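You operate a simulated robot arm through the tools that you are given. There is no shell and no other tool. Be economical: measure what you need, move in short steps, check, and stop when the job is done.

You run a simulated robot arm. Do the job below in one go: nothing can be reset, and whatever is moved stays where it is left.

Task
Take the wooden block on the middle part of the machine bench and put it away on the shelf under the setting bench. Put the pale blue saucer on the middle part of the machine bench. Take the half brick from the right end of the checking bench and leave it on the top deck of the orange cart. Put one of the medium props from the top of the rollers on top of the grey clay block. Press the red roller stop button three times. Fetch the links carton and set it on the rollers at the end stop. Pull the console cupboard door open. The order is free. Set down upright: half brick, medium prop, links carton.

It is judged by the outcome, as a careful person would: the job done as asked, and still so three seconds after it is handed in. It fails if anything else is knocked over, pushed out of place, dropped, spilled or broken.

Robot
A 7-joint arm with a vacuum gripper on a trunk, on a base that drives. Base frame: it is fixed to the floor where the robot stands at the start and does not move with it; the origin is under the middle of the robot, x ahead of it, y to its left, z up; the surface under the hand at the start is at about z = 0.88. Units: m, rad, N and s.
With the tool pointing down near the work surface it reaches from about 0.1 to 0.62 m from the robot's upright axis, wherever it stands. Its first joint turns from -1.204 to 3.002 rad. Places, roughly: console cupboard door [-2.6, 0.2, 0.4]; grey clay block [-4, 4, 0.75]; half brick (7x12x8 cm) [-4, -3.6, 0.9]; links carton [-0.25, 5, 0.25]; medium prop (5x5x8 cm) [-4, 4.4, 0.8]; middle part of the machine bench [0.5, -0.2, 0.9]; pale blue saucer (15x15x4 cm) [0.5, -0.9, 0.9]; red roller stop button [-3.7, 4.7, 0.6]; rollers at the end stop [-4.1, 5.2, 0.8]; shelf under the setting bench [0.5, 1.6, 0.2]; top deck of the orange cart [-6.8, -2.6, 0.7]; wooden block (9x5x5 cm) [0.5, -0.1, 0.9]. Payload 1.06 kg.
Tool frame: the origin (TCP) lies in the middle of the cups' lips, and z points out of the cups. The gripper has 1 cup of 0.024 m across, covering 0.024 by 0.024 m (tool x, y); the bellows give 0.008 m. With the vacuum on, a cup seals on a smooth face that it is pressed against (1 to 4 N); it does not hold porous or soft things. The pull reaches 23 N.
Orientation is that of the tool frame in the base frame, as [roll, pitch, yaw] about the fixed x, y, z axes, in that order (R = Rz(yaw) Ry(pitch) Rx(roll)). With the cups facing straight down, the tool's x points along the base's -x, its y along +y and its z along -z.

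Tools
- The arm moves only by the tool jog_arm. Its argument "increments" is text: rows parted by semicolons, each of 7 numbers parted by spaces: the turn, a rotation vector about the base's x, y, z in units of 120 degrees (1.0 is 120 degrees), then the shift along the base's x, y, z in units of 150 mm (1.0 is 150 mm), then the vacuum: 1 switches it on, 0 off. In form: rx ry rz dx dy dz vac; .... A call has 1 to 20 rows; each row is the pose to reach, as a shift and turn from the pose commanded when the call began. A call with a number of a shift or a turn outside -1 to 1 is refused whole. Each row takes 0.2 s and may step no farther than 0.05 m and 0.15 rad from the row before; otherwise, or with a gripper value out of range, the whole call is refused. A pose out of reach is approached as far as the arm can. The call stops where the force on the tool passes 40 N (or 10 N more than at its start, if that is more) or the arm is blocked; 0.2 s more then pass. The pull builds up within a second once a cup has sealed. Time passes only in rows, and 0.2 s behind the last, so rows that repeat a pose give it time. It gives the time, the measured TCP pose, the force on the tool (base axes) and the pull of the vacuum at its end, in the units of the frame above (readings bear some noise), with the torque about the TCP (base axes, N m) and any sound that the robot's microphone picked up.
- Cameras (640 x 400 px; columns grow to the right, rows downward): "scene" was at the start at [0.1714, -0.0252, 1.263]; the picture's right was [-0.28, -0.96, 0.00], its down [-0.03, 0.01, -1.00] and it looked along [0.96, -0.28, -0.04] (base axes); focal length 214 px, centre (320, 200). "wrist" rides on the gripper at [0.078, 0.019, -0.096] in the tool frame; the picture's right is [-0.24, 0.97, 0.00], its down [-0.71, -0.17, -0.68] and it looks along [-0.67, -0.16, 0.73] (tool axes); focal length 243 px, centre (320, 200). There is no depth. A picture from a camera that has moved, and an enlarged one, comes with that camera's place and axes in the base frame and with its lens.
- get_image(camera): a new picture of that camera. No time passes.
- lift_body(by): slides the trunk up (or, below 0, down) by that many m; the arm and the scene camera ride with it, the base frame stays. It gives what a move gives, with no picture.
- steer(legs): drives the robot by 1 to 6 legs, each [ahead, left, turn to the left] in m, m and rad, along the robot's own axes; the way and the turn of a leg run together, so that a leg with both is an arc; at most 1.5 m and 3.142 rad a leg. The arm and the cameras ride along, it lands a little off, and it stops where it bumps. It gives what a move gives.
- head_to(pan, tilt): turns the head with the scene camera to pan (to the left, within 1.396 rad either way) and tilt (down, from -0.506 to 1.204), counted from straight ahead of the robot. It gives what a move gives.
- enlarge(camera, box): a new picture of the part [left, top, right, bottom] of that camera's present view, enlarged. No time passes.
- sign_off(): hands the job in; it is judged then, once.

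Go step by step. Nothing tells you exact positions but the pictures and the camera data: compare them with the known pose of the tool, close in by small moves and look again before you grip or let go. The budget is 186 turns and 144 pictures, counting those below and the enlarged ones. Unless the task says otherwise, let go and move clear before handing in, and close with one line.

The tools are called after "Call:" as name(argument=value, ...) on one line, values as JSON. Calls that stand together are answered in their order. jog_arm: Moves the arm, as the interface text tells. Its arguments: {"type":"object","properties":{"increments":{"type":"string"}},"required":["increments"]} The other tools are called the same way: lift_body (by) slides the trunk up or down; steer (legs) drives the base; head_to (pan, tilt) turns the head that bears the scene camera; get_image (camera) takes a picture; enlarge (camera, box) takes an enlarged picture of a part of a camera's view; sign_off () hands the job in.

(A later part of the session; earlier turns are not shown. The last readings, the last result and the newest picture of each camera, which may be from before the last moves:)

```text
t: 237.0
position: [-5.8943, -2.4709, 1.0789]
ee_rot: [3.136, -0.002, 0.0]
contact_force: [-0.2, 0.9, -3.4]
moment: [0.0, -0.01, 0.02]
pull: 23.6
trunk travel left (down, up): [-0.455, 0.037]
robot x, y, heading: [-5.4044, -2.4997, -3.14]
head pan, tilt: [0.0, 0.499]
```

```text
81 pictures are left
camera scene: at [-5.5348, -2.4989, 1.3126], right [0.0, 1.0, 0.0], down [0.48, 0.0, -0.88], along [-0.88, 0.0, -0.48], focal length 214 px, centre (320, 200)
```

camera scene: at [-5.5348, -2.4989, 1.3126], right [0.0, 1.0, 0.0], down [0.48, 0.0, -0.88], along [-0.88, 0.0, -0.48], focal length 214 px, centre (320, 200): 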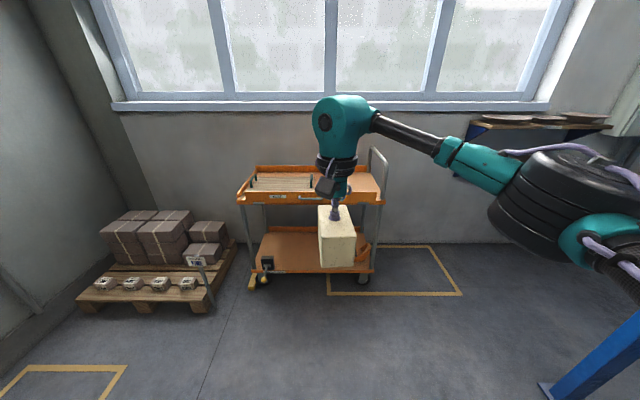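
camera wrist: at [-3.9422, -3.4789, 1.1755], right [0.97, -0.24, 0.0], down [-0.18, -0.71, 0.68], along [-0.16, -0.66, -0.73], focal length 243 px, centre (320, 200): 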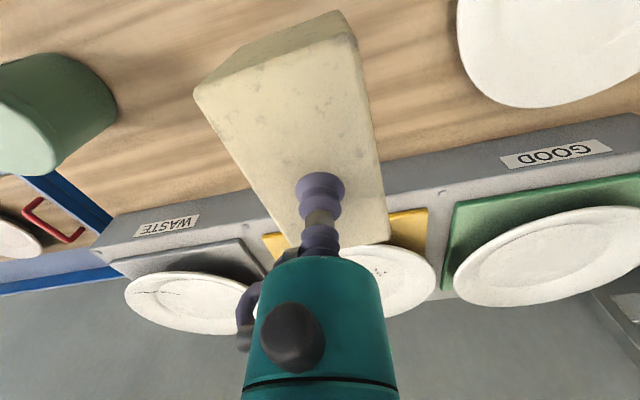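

The deck's right half looks free. I'll drive 0.6 m nearer and look down.

Call:
steer(legs=[[0.6, -0.1, 0]])

Call:
head_to(pan=-0.25, tilt=0.7)

Call:
get_image(camera="scene")

Call:
get_image(camera="wrist")

```text
t: 240.5
position: [-6.5027, -2.3763, 1.0776]
ee_rot: [3.137, -0.003, 0.006]
contact_force: [0.2, -0.6, -3.4]
moment: [-0.04, 0.0, -0.03]
pull: 22.8
trunk travel left (down, up): [-0.455, 0.037]
robot x, y, heading: [-6.0126, -2.4021, -3.135]
head pan, tilt: [0.0, 0.499]
```

```text
t: 241.2
position: [-6.5012, -2.3777, 1.079]
ee_rot: [3.137, 0.0, 0.007]
contact_force: [0.7, 0.1, -2.9]
moment: [0.0, -0.01, -0.03]
pull: 23.5
trunk travel left (down, up): [-0.455, 0.037]
robot x, y, heading: [-6.0125, -2.4017, -3.133]
head pan, tilt: [-0.25, 0.7]
```

```text
80 pictures are left
camera scene: at [-6.1338, -2.3815, 1.2949], right [0.24, 0.97, 0.0], down [0.63, -0.15, -0.77], along [-0.74, 0.18, -0.64], focal length 214 px, centre (320, 200)
```

scene: 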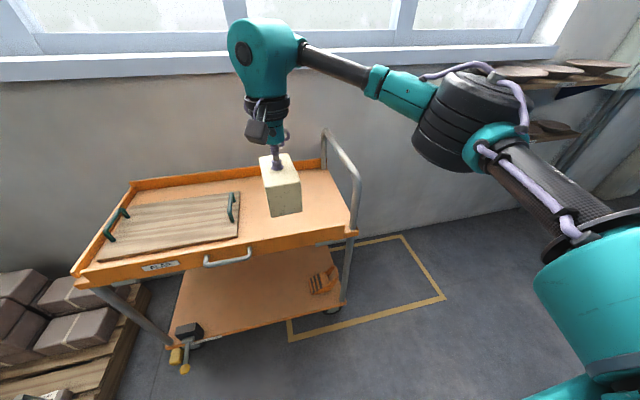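

```text
79 pictures are left
camera wrist: at [-6.4233, -2.3952, 1.1752], right [-0.23, -0.97, 0.0], down [-0.71, 0.17, 0.68], along [-0.67, 0.15, -0.73], focal length 243 px, centre (320, 200)
```

wrist: 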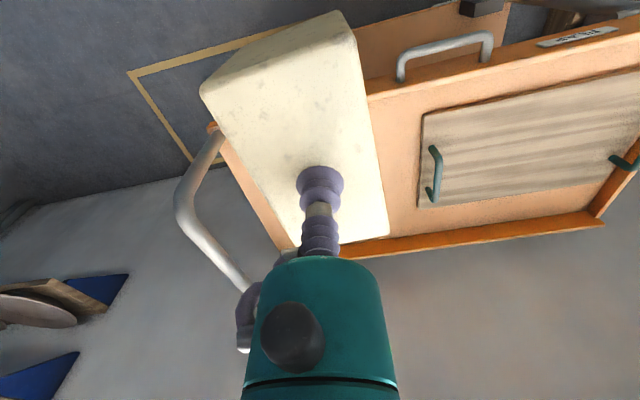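

Free deck spans y≈-2.55..-2.16, x≈-6.62..-7.1. I'll drive 0.26 m nearer.

Call:
steer(legs=[[0.26, -0.025, 0]])

Call:
jog_arm(increments="0 0 0 -0.1 0 -0.2 1;0 0 0 -0.2 0 -0.5 1;0 0 0 -0.2 0 -0.8 1;0 0 0 -0.2 0 -1 1;0 0 0 -0.2 0 -1 1")

Call:
get_image(camera="scene")

Call:
get_image(camera="wrist")

```text
t: 243.1
position: [-6.7559, -2.3525, 1.0787]
ee_rot: [3.137, -0.001, 0.006]
contact_force: [-0.6, -0.6, -3.8]
moment: [-0.01, 0.01, -0.01]
pull: 23.5
trunk travel left (down, up): [-0.455, 0.037]
robot x, y, heading: [-6.2683, -2.3813, -3.135]
head pan, tilt: [-0.25, 0.7]
```

```text
t: 244.3
position: [-6.7887, -2.3513, 0.927]
ee_rot: [3.136, -0.002, 0.004]
contact_force: [0.1, -0.1, -2.6]
moment: [0.02, 0.0, 0.0]
pull: 22.9
trunk travel left (down, up): [-0.455, 0.037]
robot x, y, heading: [-6.2645, -2.3802, -3.135]
head pan, tilt: [-0.25, 0.7]
```

```text
78 pictures are left
camera scene: at [-6.3876, -2.358, 1.2949], right [0.24, 0.97, 0.0], down [0.63, -0.16, -0.76], along [-0.74, 0.19, -0.64], focal length 214 px, centre (320, 200)
```

scene: 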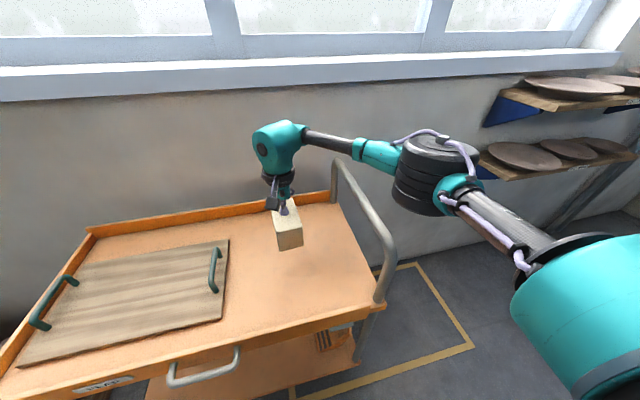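

```text
77 pictures are left
camera wrist: at [-6.7103, -2.3689, 1.0237], right [-0.23, -0.97, 0.0], down [-0.71, 0.17, 0.68], along [-0.67, 0.15, -0.73], focal length 243 px, centre (320, 200)
```

wrist: 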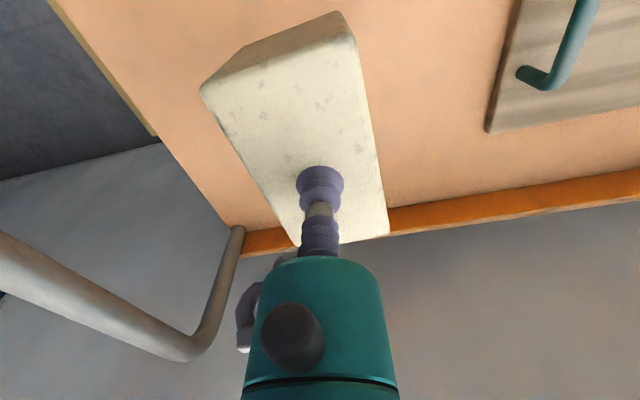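

The forearm and elbow would come down over the cart's push handle on the right. I'll raise, back off, and come in turned 0.6 rad to the right so the elbow stays in front of the cart.

Call:
jog_arm(increments="0 0 0 0 0 0.3 1;0 0 0 0 0 0.6 1;0 0 0 0 0 0.9 1;0 0 0 0 0 0.9 1")

Call:
steer(legs=[[-0.25, 0, 0], [0, 0.353, 0], [0, 0, -0.6]])

Call:
jog_arm(increments="0 0 0 -0.15 0.1 0 1;0 0 0 -0.3 0.2 0 1;0 0 0 -0.44 0.3 0 1;0 0 0 -0.44 0.3 0 1")

Call:
get_image(camera="scene")

```text
t: 245.3
position: [-6.7886, -2.3503, 1.0586]
ee_rot: [3.136, -0.002, 0.002]
contact_force: [-0.8, -0.3, -3.2]
moment: [0.02, -0.02, 0.01]
pull: 23.3
trunk travel left (down, up): [-0.455, 0.037]
robot x, y, heading: [-6.2658, -2.3779, -3.139]
head pan, tilt: [-0.25, 0.7]
```

```text
t: 251.9
position: [-6.4247, -2.4023, 1.0567]
ee_rot: [3.135, -0.002, -0.595]
contact_force: [0.8, 0.3, -3.5]
moment: [0.0, 0.03, 0.0]
pull: 23.3
trunk travel left (down, up): [-0.455, 0.037]
robot x, y, heading: [-6.0118, -2.7233, 2.544]
head pan, tilt: [-0.25, 0.7]
```

```text
t: 252.9
position: [-6.4806, -2.3624, 1.0552]
ee_rot: [3.136, -0.003, -0.596]
contact_force: [-0.3, -0.3, -2.7]
moment: [0.03, -0.01, 0.02]
pull: 23.1
out of reach, approached as far as the arm can: row 3, 4
trunk travel left (down, up): [-0.455, 0.037]
robot x, y, heading: [-6.0105, -2.7225, 2.546]
head pan, tilt: [-0.25, 0.7]
```

```text
76 pictures are left
camera scene: at [-6.1, -2.6339, 1.2948], right [0.75, 0.66, 0.0], down [0.43, -0.48, -0.76], along [-0.51, 0.57, -0.64], focal length 214 px, centre (320, 200)
```

scene: 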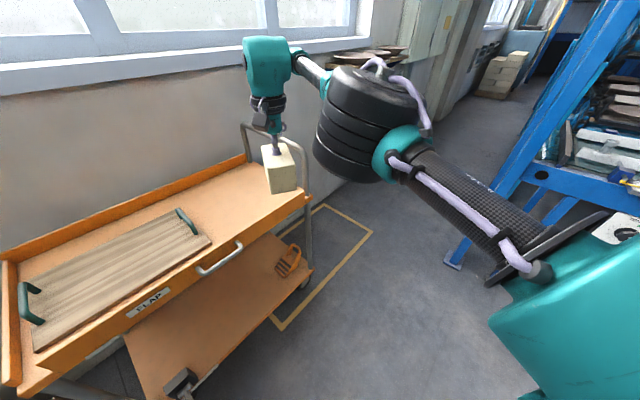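

The elbow now stays in front of the cart. I'll translate the base so the brick comes over the deck.

Call:
steer(legs=[[0.211, 0.152, 0]])

Call:
get_image(camera="scene")

Call:
get_image(camera="wrist")

```text
t: 254.9
position: [-6.7393, -2.3781, 1.0552]
ee_rot: [3.136, -0.001, -0.589]
contact_force: [0.3, 0.1, -3.7]
moment: [0.0, 0.04, 0.01]
pull: 22.3
trunk travel left (down, up): [-0.455, 0.037]
robot x, y, heading: [-6.2664, -2.7346, 2.551]
head pan, tilt: [-0.25, 0.7]
```

```text
75 pictures are left
camera scene: at [-6.3575, -2.647, 1.2948], right [0.74, 0.67, 0.0], down [0.43, -0.48, -0.76], along [-0.51, 0.57, -0.64], focal length 214 px, centre (320, 200)
```

scene: 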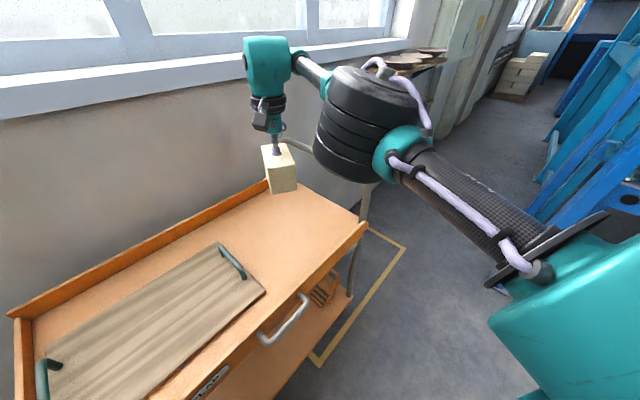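

```text
74 pictures are left
camera wrist: at [-6.6847, -2.4364, 1.1515], right [-0.74, -0.68, 0.0], down [-0.49, 0.54, 0.68], along [-0.47, 0.5, -0.73], focal length 243 px, centre (320, 200)
```

wrist: 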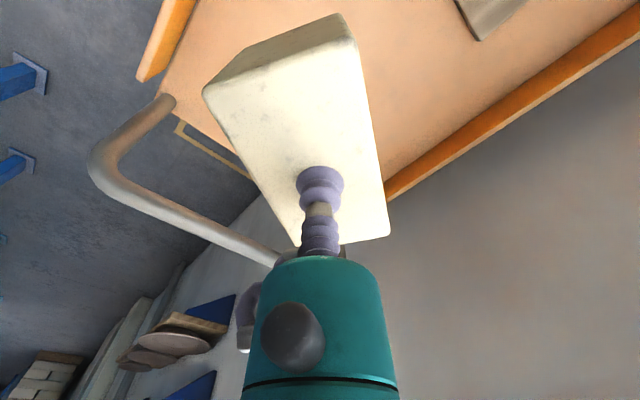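

Before lowering I want to know exactly where the elbow lies relative to the handle; I'll take a second view from another head angle.

Call:
head_to(pan=-1.1, tilt=0.5)

Call:
get_image(camera="scene")

```text
t: 256.1
position: [-6.7396, -2.3769, 1.0549]
ee_rot: [3.136, -0.002, -0.59]
contact_force: [0.6, 0.2, -2.7]
moment: [-0.03, -0.02, -0.02]
pull: 23.9
trunk travel left (down, up): [-0.455, 0.037]
robot x, y, heading: [-6.2679, -2.7334, 2.556]
head pan, tilt: [-1.1, 0.499]
```

```text
73 pictures are left
camera scene: at [-6.2896, -2.6197, 1.3125], right [0.99, -0.12, 0.0], down [-0.06, -0.48, -0.88], along [0.1, 0.87, -0.48], focal length 214 px, centre (320, 200)
```

scene: 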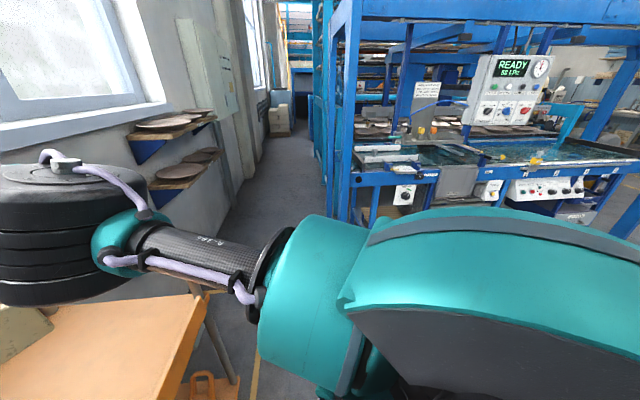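

The elbow is actually at about (-6.49, -2.41, 1.13–1.25), well clear of the handle. I'll lower the brick.

Call:
jog_arm(increments="0 0 0 0 0 -0.3 1;0 0 0 0 0 -0.6 1;0 0 0 0 0 -0.9 1;0 0 0 0 0 -1 1;0 0 0 0 0 -1 1")

Call:
head_to(pan=-0.1, tilt=0.7)

Call:
get_image(camera="scene")

```text
t: 257.3
position: [-6.7371, -2.3761, 0.9046]
ee_rot: [3.136, 0.0, -0.587]
contact_force: [-0.3, 0.3, -3.4]
moment: [0.0, 0.01, -0.01]
pull: 22.8
out of reach, approached as far as the arm can: row 3, 4, 5
trunk travel left (down, up): [-0.455, 0.037]
robot x, y, heading: [-6.2623, -2.7339, 2.552]
head pan, tilt: [-1.1, 0.499]
```

```text
t: 258.6
position: [-6.7369, -2.3763, 0.9062]
ee_rot: [3.136, -0.001, -0.59]
contact_force: [0.1, -0.8, -3.1]
moment: [-0.02, 0.05, -0.01]
pull: 23.0
trunk travel left (down, up): [-0.455, 0.037]
robot x, y, heading: [-6.2686, -2.7343, 2.553]
head pan, tilt: [-0.099, 0.7]
```

```text
72 pictures are left
camera scene: at [-6.3657, -2.6562, 1.2948], right [0.63, 0.77, 0.0], down [0.5, -0.41, -0.76], along [-0.59, 0.49, -0.64], focal length 214 px, centre (320, 200)
```

scene: 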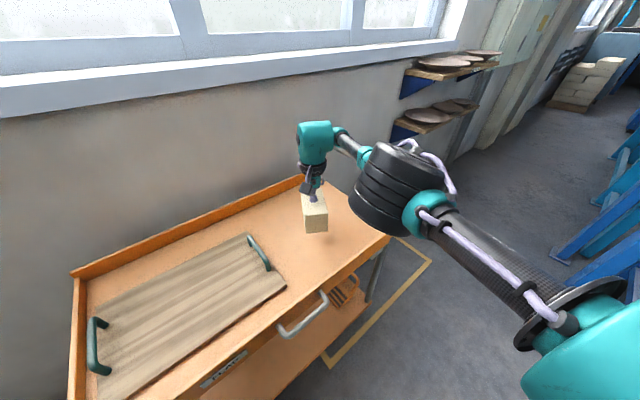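

The arm is at its reach limit, so I'll lower with the trunk instead.

Call:
lift_body(by=-0.09)

Call:
get_image(camera="scene")

Call:
get_image(camera="wrist")

```text
t: 259.8
position: [-6.7352, -2.3797, 0.8151]
ee_rot: [3.139, -0.001, -0.59]
contact_force: [-0.1, -0.3, -3.2]
moment: [0.01, 0.01, -0.05]
pull: 22.3
trunk travel left (down, up): [-0.365, 0.127]
robot x, y, heading: [-6.2697, -2.7362, 2.553]
head pan, tilt: [-0.099, 0.7]
```

```text
71 pictures are left
camera scene: at [-6.4045, -2.6306, 1.1915], right [0.63, 0.77, 0.0], down [0.5, -0.41, -0.76], along [-0.59, 0.48, -0.64], focal length 214 px, centre (320, 200)
```

scene: 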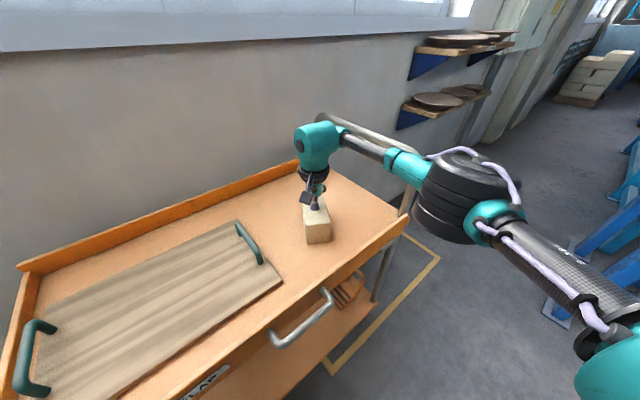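

```text
70 pictures are left
camera wrist: at [-6.6805, -2.4378, 0.912], right [-0.74, -0.68, 0.0], down [-0.49, 0.54, 0.68], along [-0.46, 0.5, -0.73], focal length 243 px, centre (320, 200)
```

wrist: 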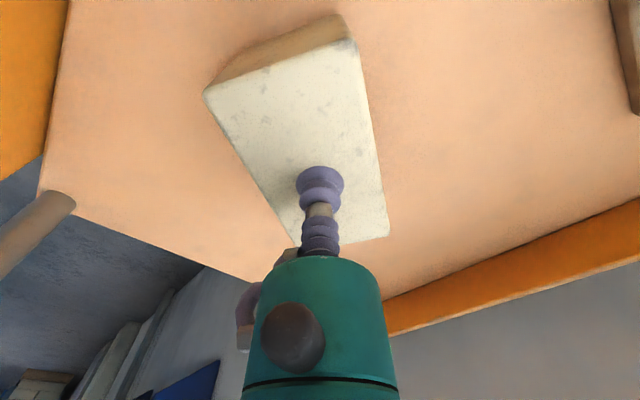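

Continue lowering with small trunk steps.

Call:
lift_body(by=-0.02)

Call:
get_image(camera="scene")

```text
t: 260.4
position: [-6.7356, -2.3793, 0.8062]
ee_rot: [3.128, 0.003, -0.59]
contact_force: [5.2, -0.7, 12.4]
moment: [0.03, -0.06, 0.0]
pull: 22.3
trunk travel left (down, up): [-0.349, 0.143]
robot x, y, heading: [-6.2678, -2.7309, 2.551]
head pan, tilt: [-0.099, 0.7]
stopped: the force on the tool passed its limit at 49 N (the readings are from after the stop); the commanded pose is now the measured one
```

```text
69 pictures are left
camera scene: at [-6.4064, -2.6289, 1.175], right [0.63, 0.77, 0.0], down [0.5, -0.41, -0.77], along [-0.59, 0.49, -0.64], focal length 214 px, centre (320, 200)
```

scene: 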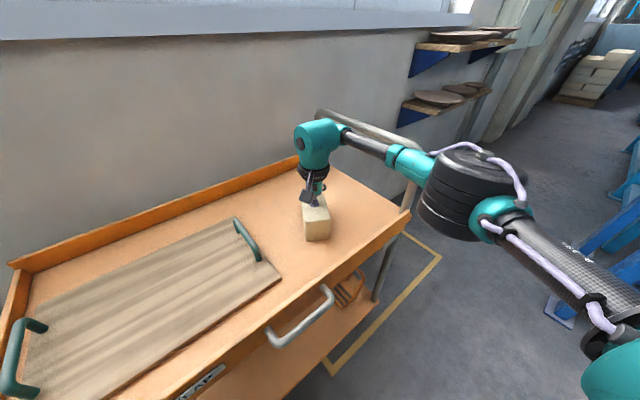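

The brick is on the deck (deck z≈0.73). Release and rise.

Call:
jog_arm(increments="0 0 0 0 0 0 0;0 0 0 0 0 0.005 0;0 0 0 0 0 0.01 0;0 0 0 0 0 0.02 0;0 0 0 0 0 0.04 0;0 0 0 0 0 0.1 0;0 0 0 0 0 0.3 0;0 0 0 0 0 0.55 0;0 0 0 0 0 0.8 0;0 0 0 0 0 0.8 0")

Call:
get_image(camera="scene")

```text
t: 262.6
position: [-6.7356, -2.3813, 0.925]
ee_rot: [3.129, 0.002, -0.591]
contact_force: [-0.1, -0.1, 0.3]
moment: [-0.01, 0.04, 0.02]
pull: 0.1
trunk travel left (down, up): [-0.349, 0.143]
robot x, y, heading: [-6.2675, -2.7375, 2.551]
head pan, tilt: [-0.099, 0.7]
```

```text
68 pictures are left
camera scene: at [-6.4074, -2.6284, 1.1752], right [0.63, 0.77, 0.0], down [0.5, -0.41, -0.76], along [-0.59, 0.49, -0.64], focal length 214 px, centre (320, 200)
```

scene: 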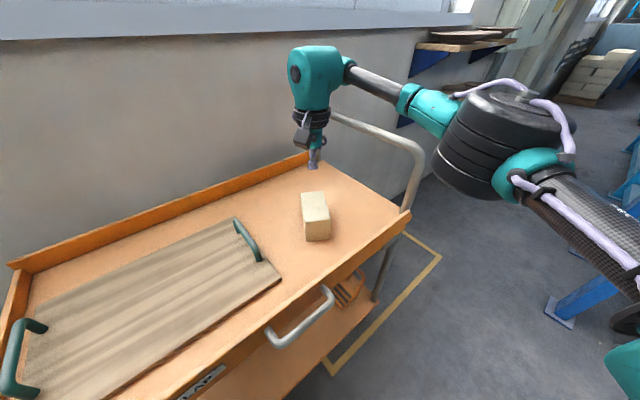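

Brick stands upright on the top deck. I'll back out and travel back east, then north toward the links carton and rollers.

Call:
steer(legs=[[-0.4, 0, 0], [0, 0, -2.55], [0.8, 0.55, 0], [1.4, 0, 0], [1.4, 0, 0], [0.9, 0.3, 0]])

Call:
steer(legs=[[0, 0, 1.57]])

Call:
head_to(pan=0, tilt=0.2)

Call:
get_image(camera="scene")

```text
t: 293.5
position: [-0.9742, -1.7369, 0.9245]
ee_rot: [3.13, 0.002, -3.02]
contact_force: [0.5, 0.4, -0.2]
moment: [0.01, 0.02, -0.01]
pull: 0.0
trunk travel left (down, up): [-0.349, 0.143]
robot x, y, heading: [-1.5606, -1.7765, 0.129]
head pan, tilt: [-0.099, 0.7]
```

```text
t: 297.6
position: [-1.5853, -1.1897, 0.9246]
ee_rot: [3.129, 0.001, -1.472]
contact_force: [0.1, 0.7, 0.9]
moment: [-0.01, 0.03, 0.01]
pull: 0.0
trunk travel left (down, up): [-0.349, 0.143]
robot x, y, heading: [-1.5612, -1.7711, 1.669]
head pan, tilt: [-0.099, 0.7]
```

```text
t: 298.6
position: [-1.5866, -1.1902, 0.9259]
ee_rot: [3.13, 0.003, -1.472]
contact_force: [-0.1, -0.2, 0.3]
moment: [-0.01, 0.02, 0.03]
pull: 0.0
trunk travel left (down, up): [-0.349, 0.143]
robot x, y, heading: [-1.5588, -1.7743, 1.671]
head pan, tilt: [0.0, 0.201]
```

```text
67 pictures are left
camera scene: at [-1.5769, -1.5924, 1.2205], right [0.99, 0.1, 0.0], down [0.02, -0.2, -0.98], along [-0.1, 0.97, -0.2], focal length 214 px, centre (320, 200)
```

scene: 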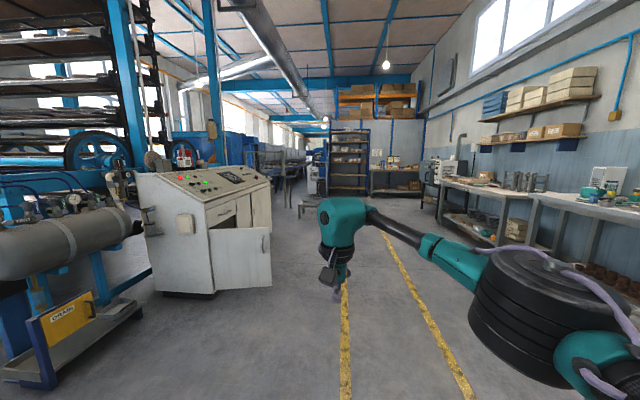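

The cupboard door is still open. Drive north along x≈-1.25.

Call:
steer(legs=[[0, 0, -0.1], [1.45, -0.3, 0], [1.5, 0, 0]])

Call:
get_image(camera="scene")

```text
t: 313.6
position: [-1.2623, 1.7918, 0.9246]
ee_rot: [3.129, 0.001, -1.563]
contact_force: [0.5, -0.6, -0.6]
moment: [0.0, 0.0, -0.01]
pull: 0.1
trunk travel left (down, up): [-0.349, 0.143]
robot x, y, heading: [-1.2921, 1.207, 1.58]
head pan, tilt: [0.0, 0.201]
```

```text
66 pictures are left
camera scene: at [-1.2903, 1.3912, 1.2206], right [1.0, 0.01, 0.0], down [0.0, -0.2, -0.98], along [-0.01, 0.98, -0.2], focal length 214 px, centre (320, 200)
```

scene: 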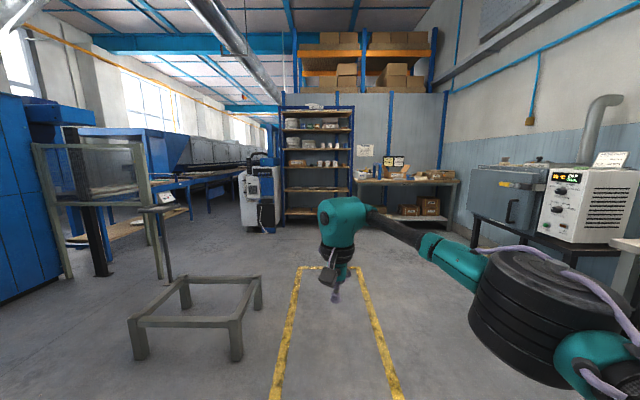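

The table with cartons on its lower shelf is ahead-right. Driving closer.

Call:
steer(legs=[[1.2, -0.3, -0.01], [0.8, -0.6, 0]])

Call:
head_to(pan=0, tilt=0.4)

Call:
get_image(camera="scene")

```text
t: 325.2
position: [-0.3639, 3.7782, 0.9247]
ee_rot: [3.127, 0.002, -1.574]
contact_force: [-0.3, -0.2, 0.2]
moment: [0.0, 0.01, 0.0]
pull: 0.1
trunk travel left (down, up): [-0.349, 0.143]
robot x, y, heading: [-0.3983, 3.1936, 1.568]
head pan, tilt: [0.0, 0.201]
```

```text
t: 325.9
position: [-0.3631, 3.7774, 0.9242]
ee_rot: [3.129, 0.001, -1.573]
contact_force: [-0.2, -0.5, 0.2]
moment: [-0.01, 0.0, 0.0]
pull: 0.1
trunk travel left (down, up): [-0.349, 0.143]
robot x, y, heading: [-0.3987, 3.1927, 1.569]
head pan, tilt: [0.0, 0.4]
```

```text
65 pictures are left
camera scene: at [-0.396, 3.3763, 1.2021], right [1.0, 0.0, 0.0], down [0.0, -0.39, -0.92], along [0.0, 0.92, -0.39], focal length 214 px, centre (320, 200)
```

scene: 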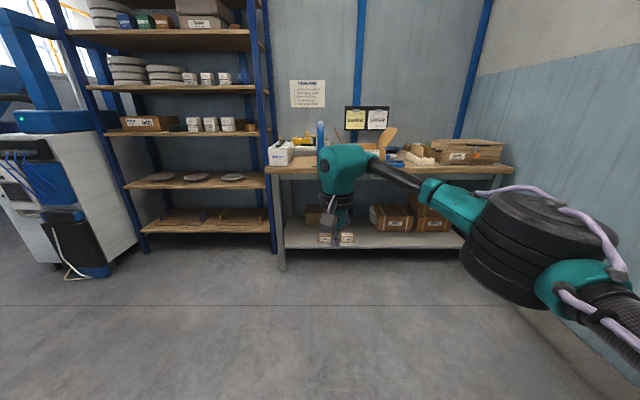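

I'll enlarge the lower shelf to read the labels.

Call:
enlarge(camera="scene", box=[270, 180, 470, 270])

```text
3.20 times, centred on (370, 225) of scene
camera zoom: at [-0.396, 3.3763, 1.2021], right [1.0, 0.0, 0.0], down [0.0, -0.39, -0.92], along [0.0, 0.92, -0.39], focal length 686 px, centre (160, 120)
```

zoom: 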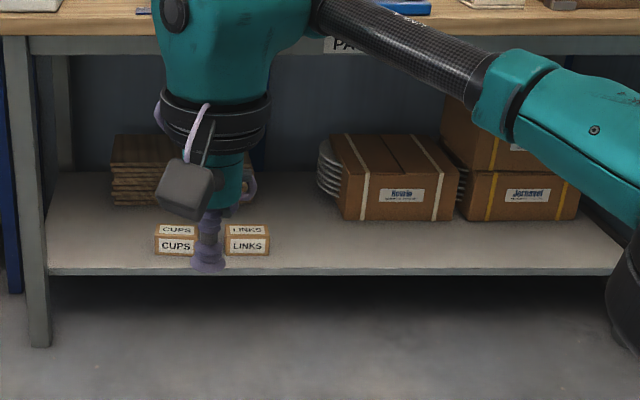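

The LINKS carton is at about (-0.18, 4.86) on the low shelf, beside CUPS. I'll lower the trunk and arm, then approach.

Call:
lift_body(by=-0.345)

Call:
jog_arm(increments="0 0 0 0 -0.1 -0.3 0;0 0 0 0 -0.15 -0.6 0;0 0 0 0 -0.2 -0.9 0;0 0 0 0 -0.2 -1 0;0 0 0 0 -0.2 -1 0")

Call:
steer(legs=[[0.7, -0.12, 0]])

Call:
get_image(camera="scene")

Call:
get_image(camera="wrist")

```text
t: 329.3
position: [-0.3639, 3.7777, 0.5798]
ee_rot: [3.127, 0.003, -1.572]
contact_force: [0.1, 0.0, 0.7]
moment: [0.0, -0.01, 0.0]
pull: 0.1
trunk travel left (down, up): [-0.004, 0.488]
robot x, y, heading: [-0.3927, 3.1899, 1.571]
head pan, tilt: [0.0, 0.4]
```

```text
t: 330.5
position: [-0.3667, 3.7465, 0.4315]
ee_rot: [3.129, 0.001, -1.572]
contact_force: [0.4, -0.1, -1.4]
moment: [-0.01, 0.0, 0.03]
pull: 0.2
trunk travel left (down, up): [-0.004, 0.488]
robot x, y, heading: [-0.3987, 3.1921, 1.571]
head pan, tilt: [0.0, 0.4]
```

```text
t: 334.4
position: [-0.2433, 4.4465, 0.4325]
ee_rot: [3.13, 0.002, -1.577]
contact_force: [-0.5, 0.5, -0.6]
moment: [0.0, -0.01, -0.01]
pull: 0.0
trunk travel left (down, up): [-0.004, 0.488]
robot x, y, heading: [-0.2718, 3.8907, 1.571]
head pan, tilt: [0.0, 0.4]
```

```text
63 pictures are left
camera scene: at [-0.2751, 4.1736, 0.8513], right [1.0, 0.0, 0.0], down [0.0, -0.39, -0.92], along [0.0, 0.92, -0.39], focal length 214 px, centre (320, 200)
```

scene: 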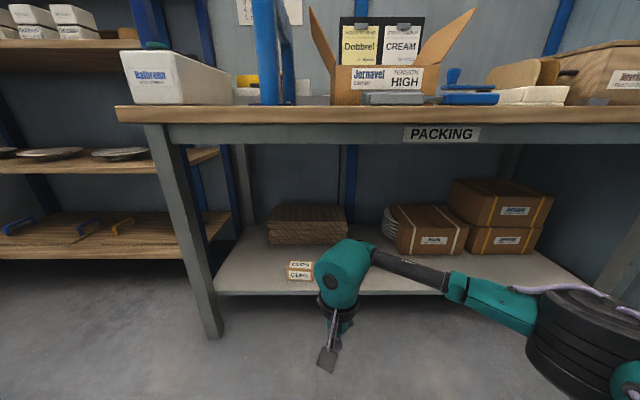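

```text
62 pictures are left
camera wrist: at [-0.2624, 4.3681, 0.5289], right [-0.97, 0.24, 0.01], down [0.18, 0.71, 0.68], along [0.16, 0.67, -0.73], focal length 243 px, centre (320, 200)
```

wrist: 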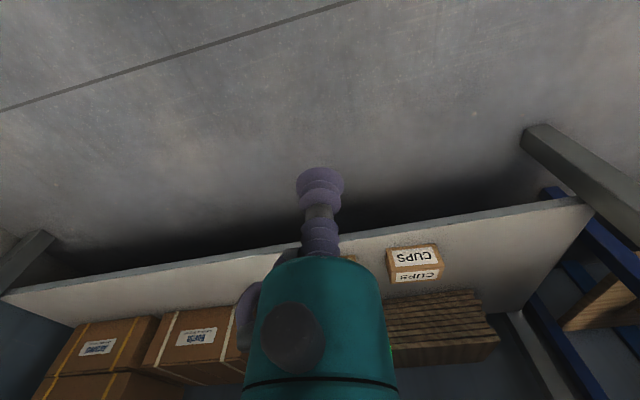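

LINKS is at x≈-0.176, front y≈4.838, top z≈0.265. I'll drive in with the arm at z≈0.40 and look again.

Call:
jog_arm(increments="0 0 0 0 0 -0.2 0;0 0 0 0 0 -0.2 0")

Call:
steer(legs=[[0.3, -0.067, 0]])

Call:
get_image(camera="wrist")

Call:
get_image(camera="scene")

```text
t: 335.0
position: [-0.2455, 4.446, 0.4016]
ee_rot: [3.131, 0.003, -1.577]
contact_force: [0.0, 0.4, 0.1]
moment: [0.03, 0.0, 0.0]
pull: 0.0
trunk travel left (down, up): [-0.004, 0.488]
robot x, y, heading: [-0.278, 3.892, 1.572]
head pan, tilt: [0.0, 0.4]
```

```text
t: 337.1
position: [-0.1767, 4.7419, 0.4019]
ee_rot: [3.13, 0.002, -1.578]
contact_force: [0.5, -0.7, -0.7]
moment: [-0.01, -0.04, 0.02]
pull: 0.0
trunk travel left (down, up): [-0.004, 0.488]
robot x, y, heading: [-0.2068, 4.1846, 1.566]
head pan, tilt: [0.0, 0.4]
```

```text
61 pictures are left
camera wrist: at [-0.1946, 4.6628, 0.498], right [-0.97, 0.24, 0.01], down [0.19, 0.7, 0.68], along [0.16, 0.67, -0.73], focal length 243 px, centre (320, 200)
```

wrist: 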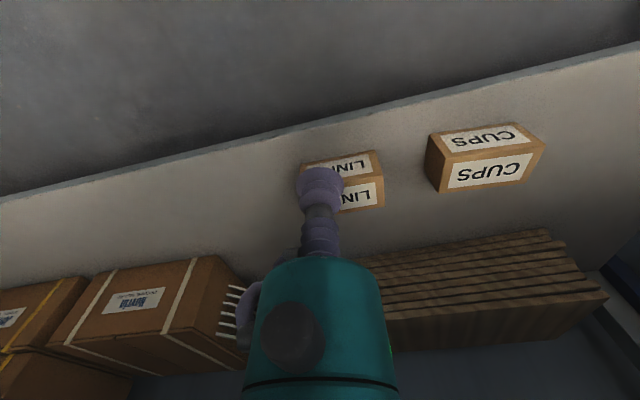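

```text
60 pictures are left
camera scene: at [-0.2067, 4.4679, 0.8513], right [1.0, -0.01, 0.0], down [0.0, -0.39, -0.92], along [0.01, 0.92, -0.39], focal length 214 px, centre (320, 200)
```

scene: 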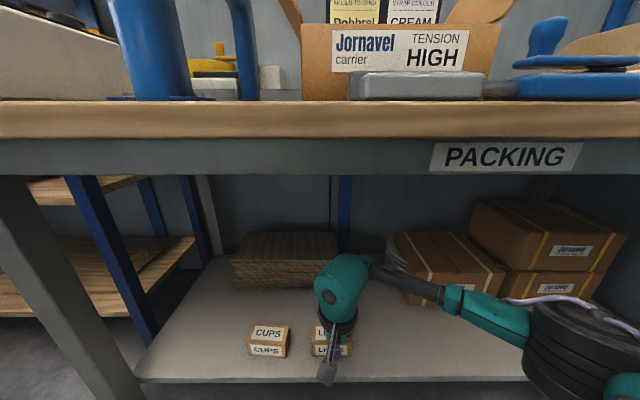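

LINKS top centre ≈ (-0.170, 4.885). Drive 0.1 m nearer, then position and check.

Call:
steer(legs=[[0.11, 0, 0.005]])

Call:
get_image(camera="wrist")

```text
t: 338.3
position: [-0.1761, 4.8479, 0.4022]
ee_rot: [3.13, 0.001, -1.576]
contact_force: [-0.9, 0.1, -0.1]
moment: [0.02, -0.02, -0.03]
pull: 0.0
trunk travel left (down, up): [-0.004, 0.488]
robot x, y, heading: [-0.2063, 4.2953, 1.567]
head pan, tilt: [0.0, 0.4]
```

```text
59 pictures are left
camera wrist: at [-0.1949, 4.7705, 0.498], right [-0.97, 0.24, 0.01], down [0.18, 0.71, 0.68], along [0.16, 0.67, -0.73], focal length 243 px, centre (320, 200)
```

wrist: 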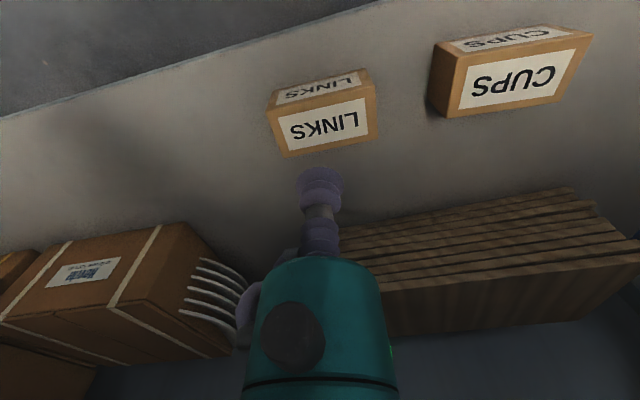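

Centre refined to (-0.176, 4.880). Moving over it and descending with vacuum on.

Call:
jog_arm(increments="0 0 0 0 0.21 0 1;0 0 0 0 0.21 -0.3 1;0 0 0 0 0.21 -0.6 1;0 0 0 0 0.21 -0.75 1;0 0 0 0 0.21 -0.8 1;0 0 0 0 0.21 -0.82 1;0 0 0 0 0.21 -0.84 1;0 0 0 0 0.21 -0.86 1;0 0 0 0 0.21 -0.86 1")

Call:
get_image(camera="wrist")

```text
t: 340.3
position: [-0.1785, 4.8799, 0.2722]
ee_rot: [3.129, 0.0, -1.577]
contact_force: [0.2, -0.3, -0.4]
moment: [-0.03, 0.0, 0.01]
pull: 0.1
trunk travel left (down, up): [-0.004, 0.488]
robot x, y, heading: [-0.2095, 4.2963, 1.568]
head pan, tilt: [0.0, 0.4]
```

```text
58 pictures are left
camera wrist: at [-0.1948, 4.8019, 0.3687], right [-0.97, 0.24, 0.01], down [0.18, 0.71, 0.68], along [0.16, 0.67, -0.73], focal length 243 px, centre (320, 200)
```

wrist: 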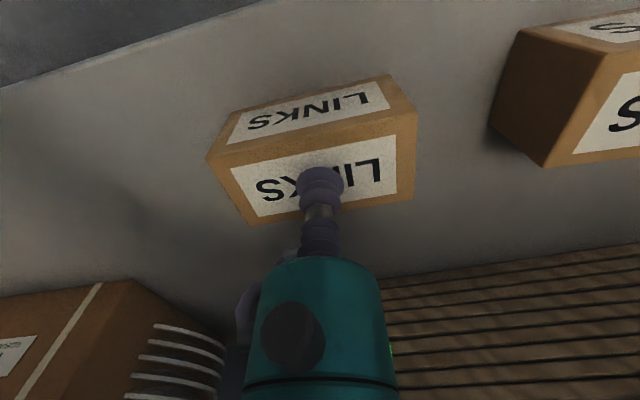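

Centred on the label. Continue down.

Call:
jog_arm(increments="0 0 0 0 0 -0.02 1;0 0 0 0 0 -0.04 1;0 0 0 0 0 -0.06 1;0 0 0 0 0 -0.08 1;0 0 0 0 0 -0.08 1;0 0 0 0 0 -0.08 1")

```text
t: 341.7
position: [-0.1777, 4.8805, 0.262]
ee_rot: [3.13, 0.001, -1.576]
contact_force: [0.7, 0.3, -0.6]
moment: [0.0, -0.05, -0.04]
pull: 22.5
trunk travel left (down, up): [-0.004, 0.488]
robot x, y, heading: [-0.2115, 4.2957, 1.574]
head pan, tilt: [0.0, 0.4]
```

Sealed. Lift, back out and turn west to look at the rollers.

Call:
jog_arm(increments="0 0 0 0 0 0.05 1;0 0 0 0 0 0.2 1;0 0 0 0 0 0.4 1;0 0 0 0 0 0.6 1;0 0 0 0 0 0.7 1;0 0 0 0 0 0.7 1")

Call:
steer(legs=[[-0.75, 0, 0]])

Call:
lift_body(by=0.44)

Call:
steer(legs=[[0, 0.3, 1.57]])

Call:
head_to(pan=-0.15, tilt=0.25)

Call:
get_image(camera="scene")

```text
t: 343.1
position: [-0.1782, 4.8793, 0.3654]
ee_rot: [3.129, 0.001, -1.576]
contact_force: [0.1, -0.1, -2.3]
moment: [-0.03, 0.01, 0.01]
pull: 22.8
trunk travel left (down, up): [-0.004, 0.488]
robot x, y, heading: [-0.2083, 4.2924, 1.565]
head pan, tilt: [0.0, 0.4]
```

```text
t: 347.1
position: [-0.1773, 4.1365, 0.3653]
ee_rot: [3.13, 0.003, -1.587]
contact_force: [-0.9, 0.2, -2.2]
moment: [-0.03, 0.0, 0.01]
pull: 22.4
trunk travel left (down, up): [-0.004, 0.488]
robot x, y, heading: [-0.216, 3.55, 1.562]
head pan, tilt: [0.0, 0.4]
```

```text
refused: 0.44 is not a number from -0.4 to 0.4
```

```text
t: 351.3
position: [-0.9959, 3.4124, 0.3654]
ee_rot: [3.13, 0.003, -0.037]
contact_force: [0.6, -0.3, -1.9]
moment: [0.01, -0.04, 0.01]
pull: 22.6
trunk travel left (down, up): [-0.004, 0.488]
robot x, y, heading: [-0.413, 3.3629, 3.108]
head pan, tilt: [0.0, 0.4]
cut short: leg 1
```

```text
t: 352.0
position: [-0.997, 3.4133, 0.3645]
ee_rot: [3.131, 0.001, -0.036]
contact_force: [0.3, 0.3, -3.0]
moment: [0.0, -0.01, 0.01]
pull: 22.6
trunk travel left (down, up): [-0.004, 0.488]
robot x, y, heading: [-0.4115, 3.3632, 3.103]
head pan, tilt: [-0.15, 0.25]
```

```text
57 pictures are left
camera scene: at [-0.6912, 3.3867, 0.8651], right [0.18, 0.98, 0.0], down [0.24, -0.05, -0.97], along [-0.95, 0.18, -0.25], focal length 214 px, centre (320, 200)
```

scene: 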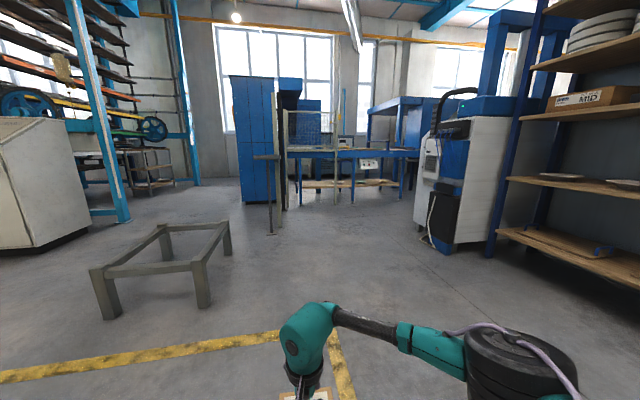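

The last turn was cut short slightly. I'll raise the trunk and check what might have been touched.

Call:
lift_body(by=0.4)

Call:
head_to(pan=1.39, tilt=0.6)

Call:
get_image(camera="scene")

Call:
head_to(pan=-1.39, tilt=0.6)

Call:
get_image(camera="scene")

```text
t: 355.8
position: [-0.9962, 3.412, 0.765]
ee_rot: [3.131, 0.004, -0.038]
contact_force: [0.3, 0.3, -1.8]
moment: [-0.01, -0.05, -0.01]
pull: 23.0
trunk travel left (down, up): [-0.404, 0.088]
robot x, y, heading: [-0.4124, 3.3667, 3.106]
head pan, tilt: [-0.15, 0.25]
```

```text
t: 357.4
position: [-0.9966, 3.4129, 0.7652]
ee_rot: [3.129, 0.001, -0.036]
contact_force: [0.0, 0.4, -1.8]
moment: [-0.03, -0.03, 0.01]
pull: 23.2
trunk travel left (down, up): [-0.404, 0.088]
robot x, y, heading: [-0.4113, 3.3624, 3.109]
head pan, tilt: [1.389, 0.6]
```

```text
56 pictures are left
camera scene: at [-0.5026, 3.2793, 1.2435], right [-0.98, 0.22, 0.0], down [0.12, 0.55, -0.83], along [-0.18, -0.81, -0.56], focal length 214 px, centre (320, 200)
```

scene: 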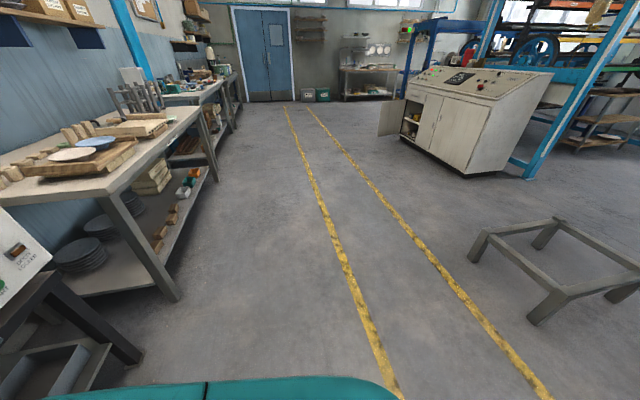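

```text
t: 359.9
position: [-0.9966, 3.4124, 0.7657]
ee_rot: [3.129, 0.001, -0.036]
contact_force: [-0.2, -0.1, -2.4]
moment: [-0.02, -0.03, -0.04]
pull: 23.1
trunk travel left (down, up): [-0.404, 0.088]
robot x, y, heading: [-0.4128, 3.361, 3.103]
head pan, tilt: [-1.389, 0.6]
```

```text
55 pictures are left
camera scene: at [-0.4965, 3.453, 1.2435], right [0.99, 0.15, 0.0], down [0.08, -0.56, -0.83], along [-0.12, 0.82, -0.56], focal length 214 px, centre (320, 200)
```

scene: 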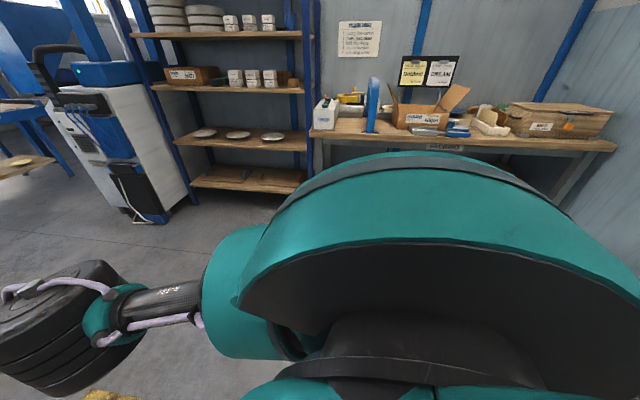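

Nothing disturbed. I'll drive west through the corridor between the low stand and the tower, then look.

Call:
head_to(pan=0, tilt=0.3)

Call:
steer(legs=[[0, 0, 0.035], [0.85, -0.25, 0], [0.85, -0.22, 0]])

Call:
get_image(camera="scene")

```text
t: 361.4
position: [-0.9965, 3.4127, 0.7646]
ee_rot: [3.13, 0.0, -0.036]
contact_force: [-0.3, 0.1, -1.0]
moment: [-0.04, -0.04, -0.01]
pull: 22.7
trunk travel left (down, up): [-0.404, 0.088]
robot x, y, heading: [-0.4154, 3.3606, 3.108]
head pan, tilt: [0.0, 0.3]
```

```text
t: 370.7
position: [-2.695, 3.894, 0.7649]
ee_rot: [3.128, 0.001, -0.012]
contact_force: [-0.2, -0.6, -1.8]
moment: [-0.01, -0.02, 0.02]
pull: 23.1
trunk travel left (down, up): [-0.404, 0.088]
robot x, y, heading: [-2.1052, 3.8568, 3.132]
head pan, tilt: [0.0, 0.3]
```

```text
54 pictures are left
camera scene: at [-2.2741, 3.8605, 1.2709], right [0.01, 1.0, 0.0], down [0.3, 0.0, -0.96], along [-0.96, 0.01, -0.3], focal length 214 px, centre (320, 200)
```

scene: 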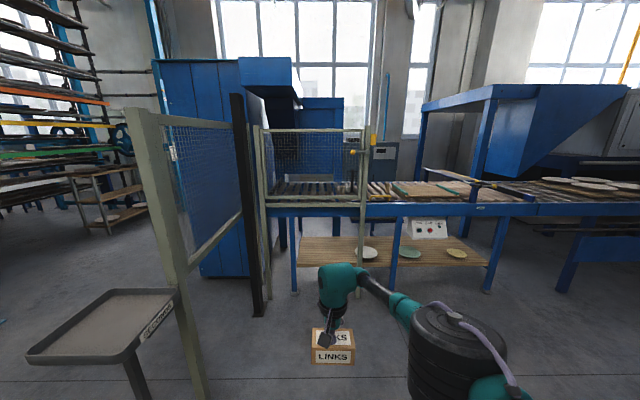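

The roller conveyor is ahead, behind a guard on its left part. I'll enlarge the relevant area.

Call:
enlarge(camera="scene", box=[250, 130, 410, 230])

Call:
enlarge(camera="scene", box=[380, 160, 540, 260])

```text
4.00 times, centred on (330, 180) of scene
camera zoom: at [-2.2741, 3.8605, 1.2709], right [0.01, 1.0, 0.0], down [0.3, 0.0, -0.96], along [-0.96, 0.01, -0.3], focal length 858 px, centre (280, 280)
```

zoom: 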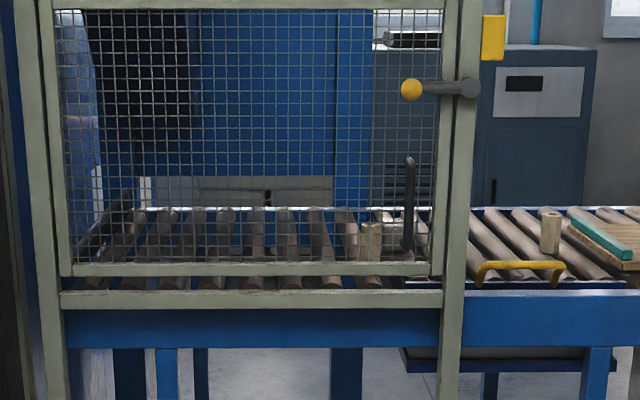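

```text
4.00 times, centred on (460, 210) of scene
camera zoom: at [-2.2741, 3.8605, 1.2709], right [0.01, 1.0, 0.0], down [0.3, 0.0, -0.96], along [-0.96, 0.01, -0.3], focal length 858 px, centre (-240, 160)
```

zoom: 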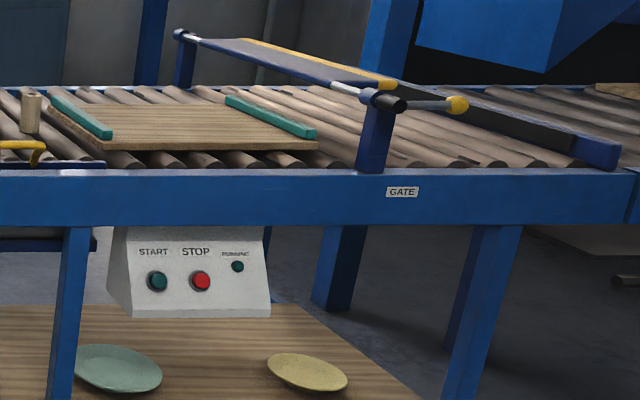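

I need a closer view of the clay block, props and end stop. Driving nearer, to about (-2.85, 4.45).

Call:
steer(legs=[[0.6, -0.55, 0.01]])

Call:
lift_body(by=0.08)

Call:
jog_arm(increments="0 0 0 0.2 0 0.2 1;0 0 0 0.4 0 0.4 1;0 0 0 0.6 0 0.6 1;0 0 0 0.8 0 0.8 1;0 0 0 1 0 1 1;0 0 0 1 0 1 1")

Call:
head_to(pan=0.3, tilt=0.35)

Call:
get_image(camera="scene")

```text
t: 376.0
position: [-3.269, 4.4474, 0.7645]
ee_rot: [3.129, 0.003, -0.011]
contact_force: [0.2, 0.1, -2.3]
moment: [-0.03, -0.02, -0.03]
pull: 22.4
trunk travel left (down, up): [-0.404, 0.088]
robot x, y, heading: [-2.686, 4.4102, 3.135]
head pan, tilt: [0.0, 0.3]
```

```text
t: 377.2
position: [-3.2941, 4.4476, 0.98]
ee_rot: [3.128, 0.228, -0.009]
contact_force: [0.7, -0.2, -1.6]
moment: [-0.02, -0.01, -0.01]
pull: 23.3
trunk travel left (down, up): [-0.484, 0.008]
robot x, y, heading: [-2.6833, 4.4112, 3.137]
head pan, tilt: [0.0, 0.3]
```

```text
t: 378.6
position: [-3.1444, 4.4444, 1.1306]
ee_rot: [3.128, 0.228, -0.012]
contact_force: [-1.0, -0.4, -2.7]
moment: [0.0, -0.03, -0.04]
pull: 22.8
trunk travel left (down, up): [-0.484, 0.008]
robot x, y, heading: [-2.6805, 4.4125, 3.134]
head pan, tilt: [0.0, 0.3]
```

```text
t: 379.4
position: [-3.1444, 4.4462, 1.1304]
ee_rot: [3.127, 0.228, -0.011]
contact_force: [0.5, -0.1, -2.5]
moment: [0.0, -0.05, 0.02]
pull: 22.6
trunk travel left (down, up): [-0.484, 0.008]
robot x, y, heading: [-2.6871, 4.4118, 3.134]
head pan, tilt: [0.3, 0.351]
```

```text
51 pictures are left
camera scene: at [-2.7827, 4.3852, 1.3571], right [-0.29, 0.96, 0.0], down [0.33, 0.1, -0.94], along [-0.9, -0.27, -0.34], focal length 214 px, centre (320, 200)
```

scene: 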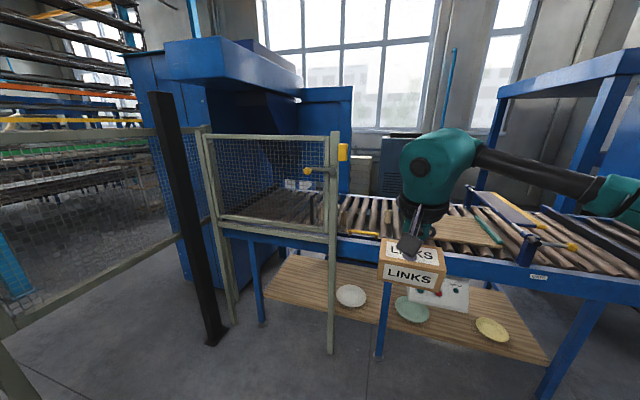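

The tool tilted 13° with the lift; I'll level it and look closely at the roller area.

Call:
jog_arm(increments="0 -0.0545 0 0.05 0 0 1;0 -0.109 0 0.1 0 0 1;0 -0.109 0 0.1 0 0 1")

Call:
enlarge(camera="scene", box=[200, 120, 400, 245])

Call:
get_image(camera="wrist")

```text
t: 380.2
position: [-3.1287, 4.4458, 1.1304]
ee_rot: [3.133, -0.003, -0.009]
contact_force: [-0.3, 0.0, -1.6]
moment: [0.0, -0.04, -0.01]
pull: 23.1
trunk travel left (down, up): [-0.484, 0.008]
robot x, y, heading: [-2.684, 4.4111, 3.13]
head pan, tilt: [0.3, 0.351]
```

```text
3.20 times, centred on (300, 182) of scene
camera zoom: at [-2.7826, 4.3852, 1.3571], right [-0.29, 0.96, 0.0], down [0.33, 0.1, -0.94], along [-0.9, -0.27, -0.34], focal length 686 px, centre (384, 256)
```

zoom: 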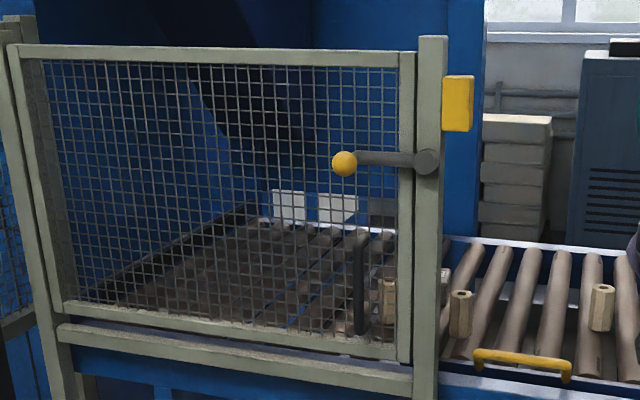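

```text
49 pictures are left
camera wrist: at [-3.0511, 4.4268, 1.2267], right [-0.25, -0.97, 0.01], down [-0.71, 0.19, 0.68], along [-0.66, 0.16, -0.73], focal length 243 px, centre (320, 200)
```

wrist: 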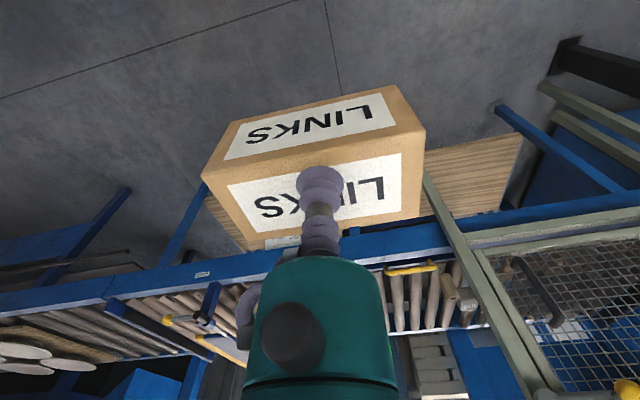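

Now look right, toward the end stop.

Call:
head_to(pan=-0.55, tilt=0.45)

Call:
get_image(camera="scene")

```text
t: 381.4
position: [-3.1289, 4.4467, 1.1303]
ee_rot: [3.133, 0.0, -0.008]
contact_force: [0.9, -0.6, -1.8]
moment: [0.02, -0.01, 0.0]
pull: 23.0
trunk travel left (down, up): [-0.484, 0.008]
robot x, y, heading: [-2.6869, 4.4097, 3.133]
head pan, tilt: [-0.55, 0.45]
```

```text
48 pictures are left
camera scene: at [-2.7714, 4.4605, 1.3479], right [0.53, 0.85, 0.0], down [0.37, -0.23, -0.9], along [-0.76, 0.48, -0.44], focal length 214 px, centre (320, 200)
```

scene: 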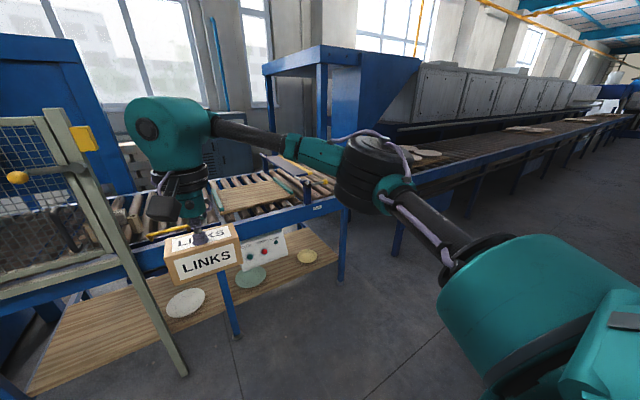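

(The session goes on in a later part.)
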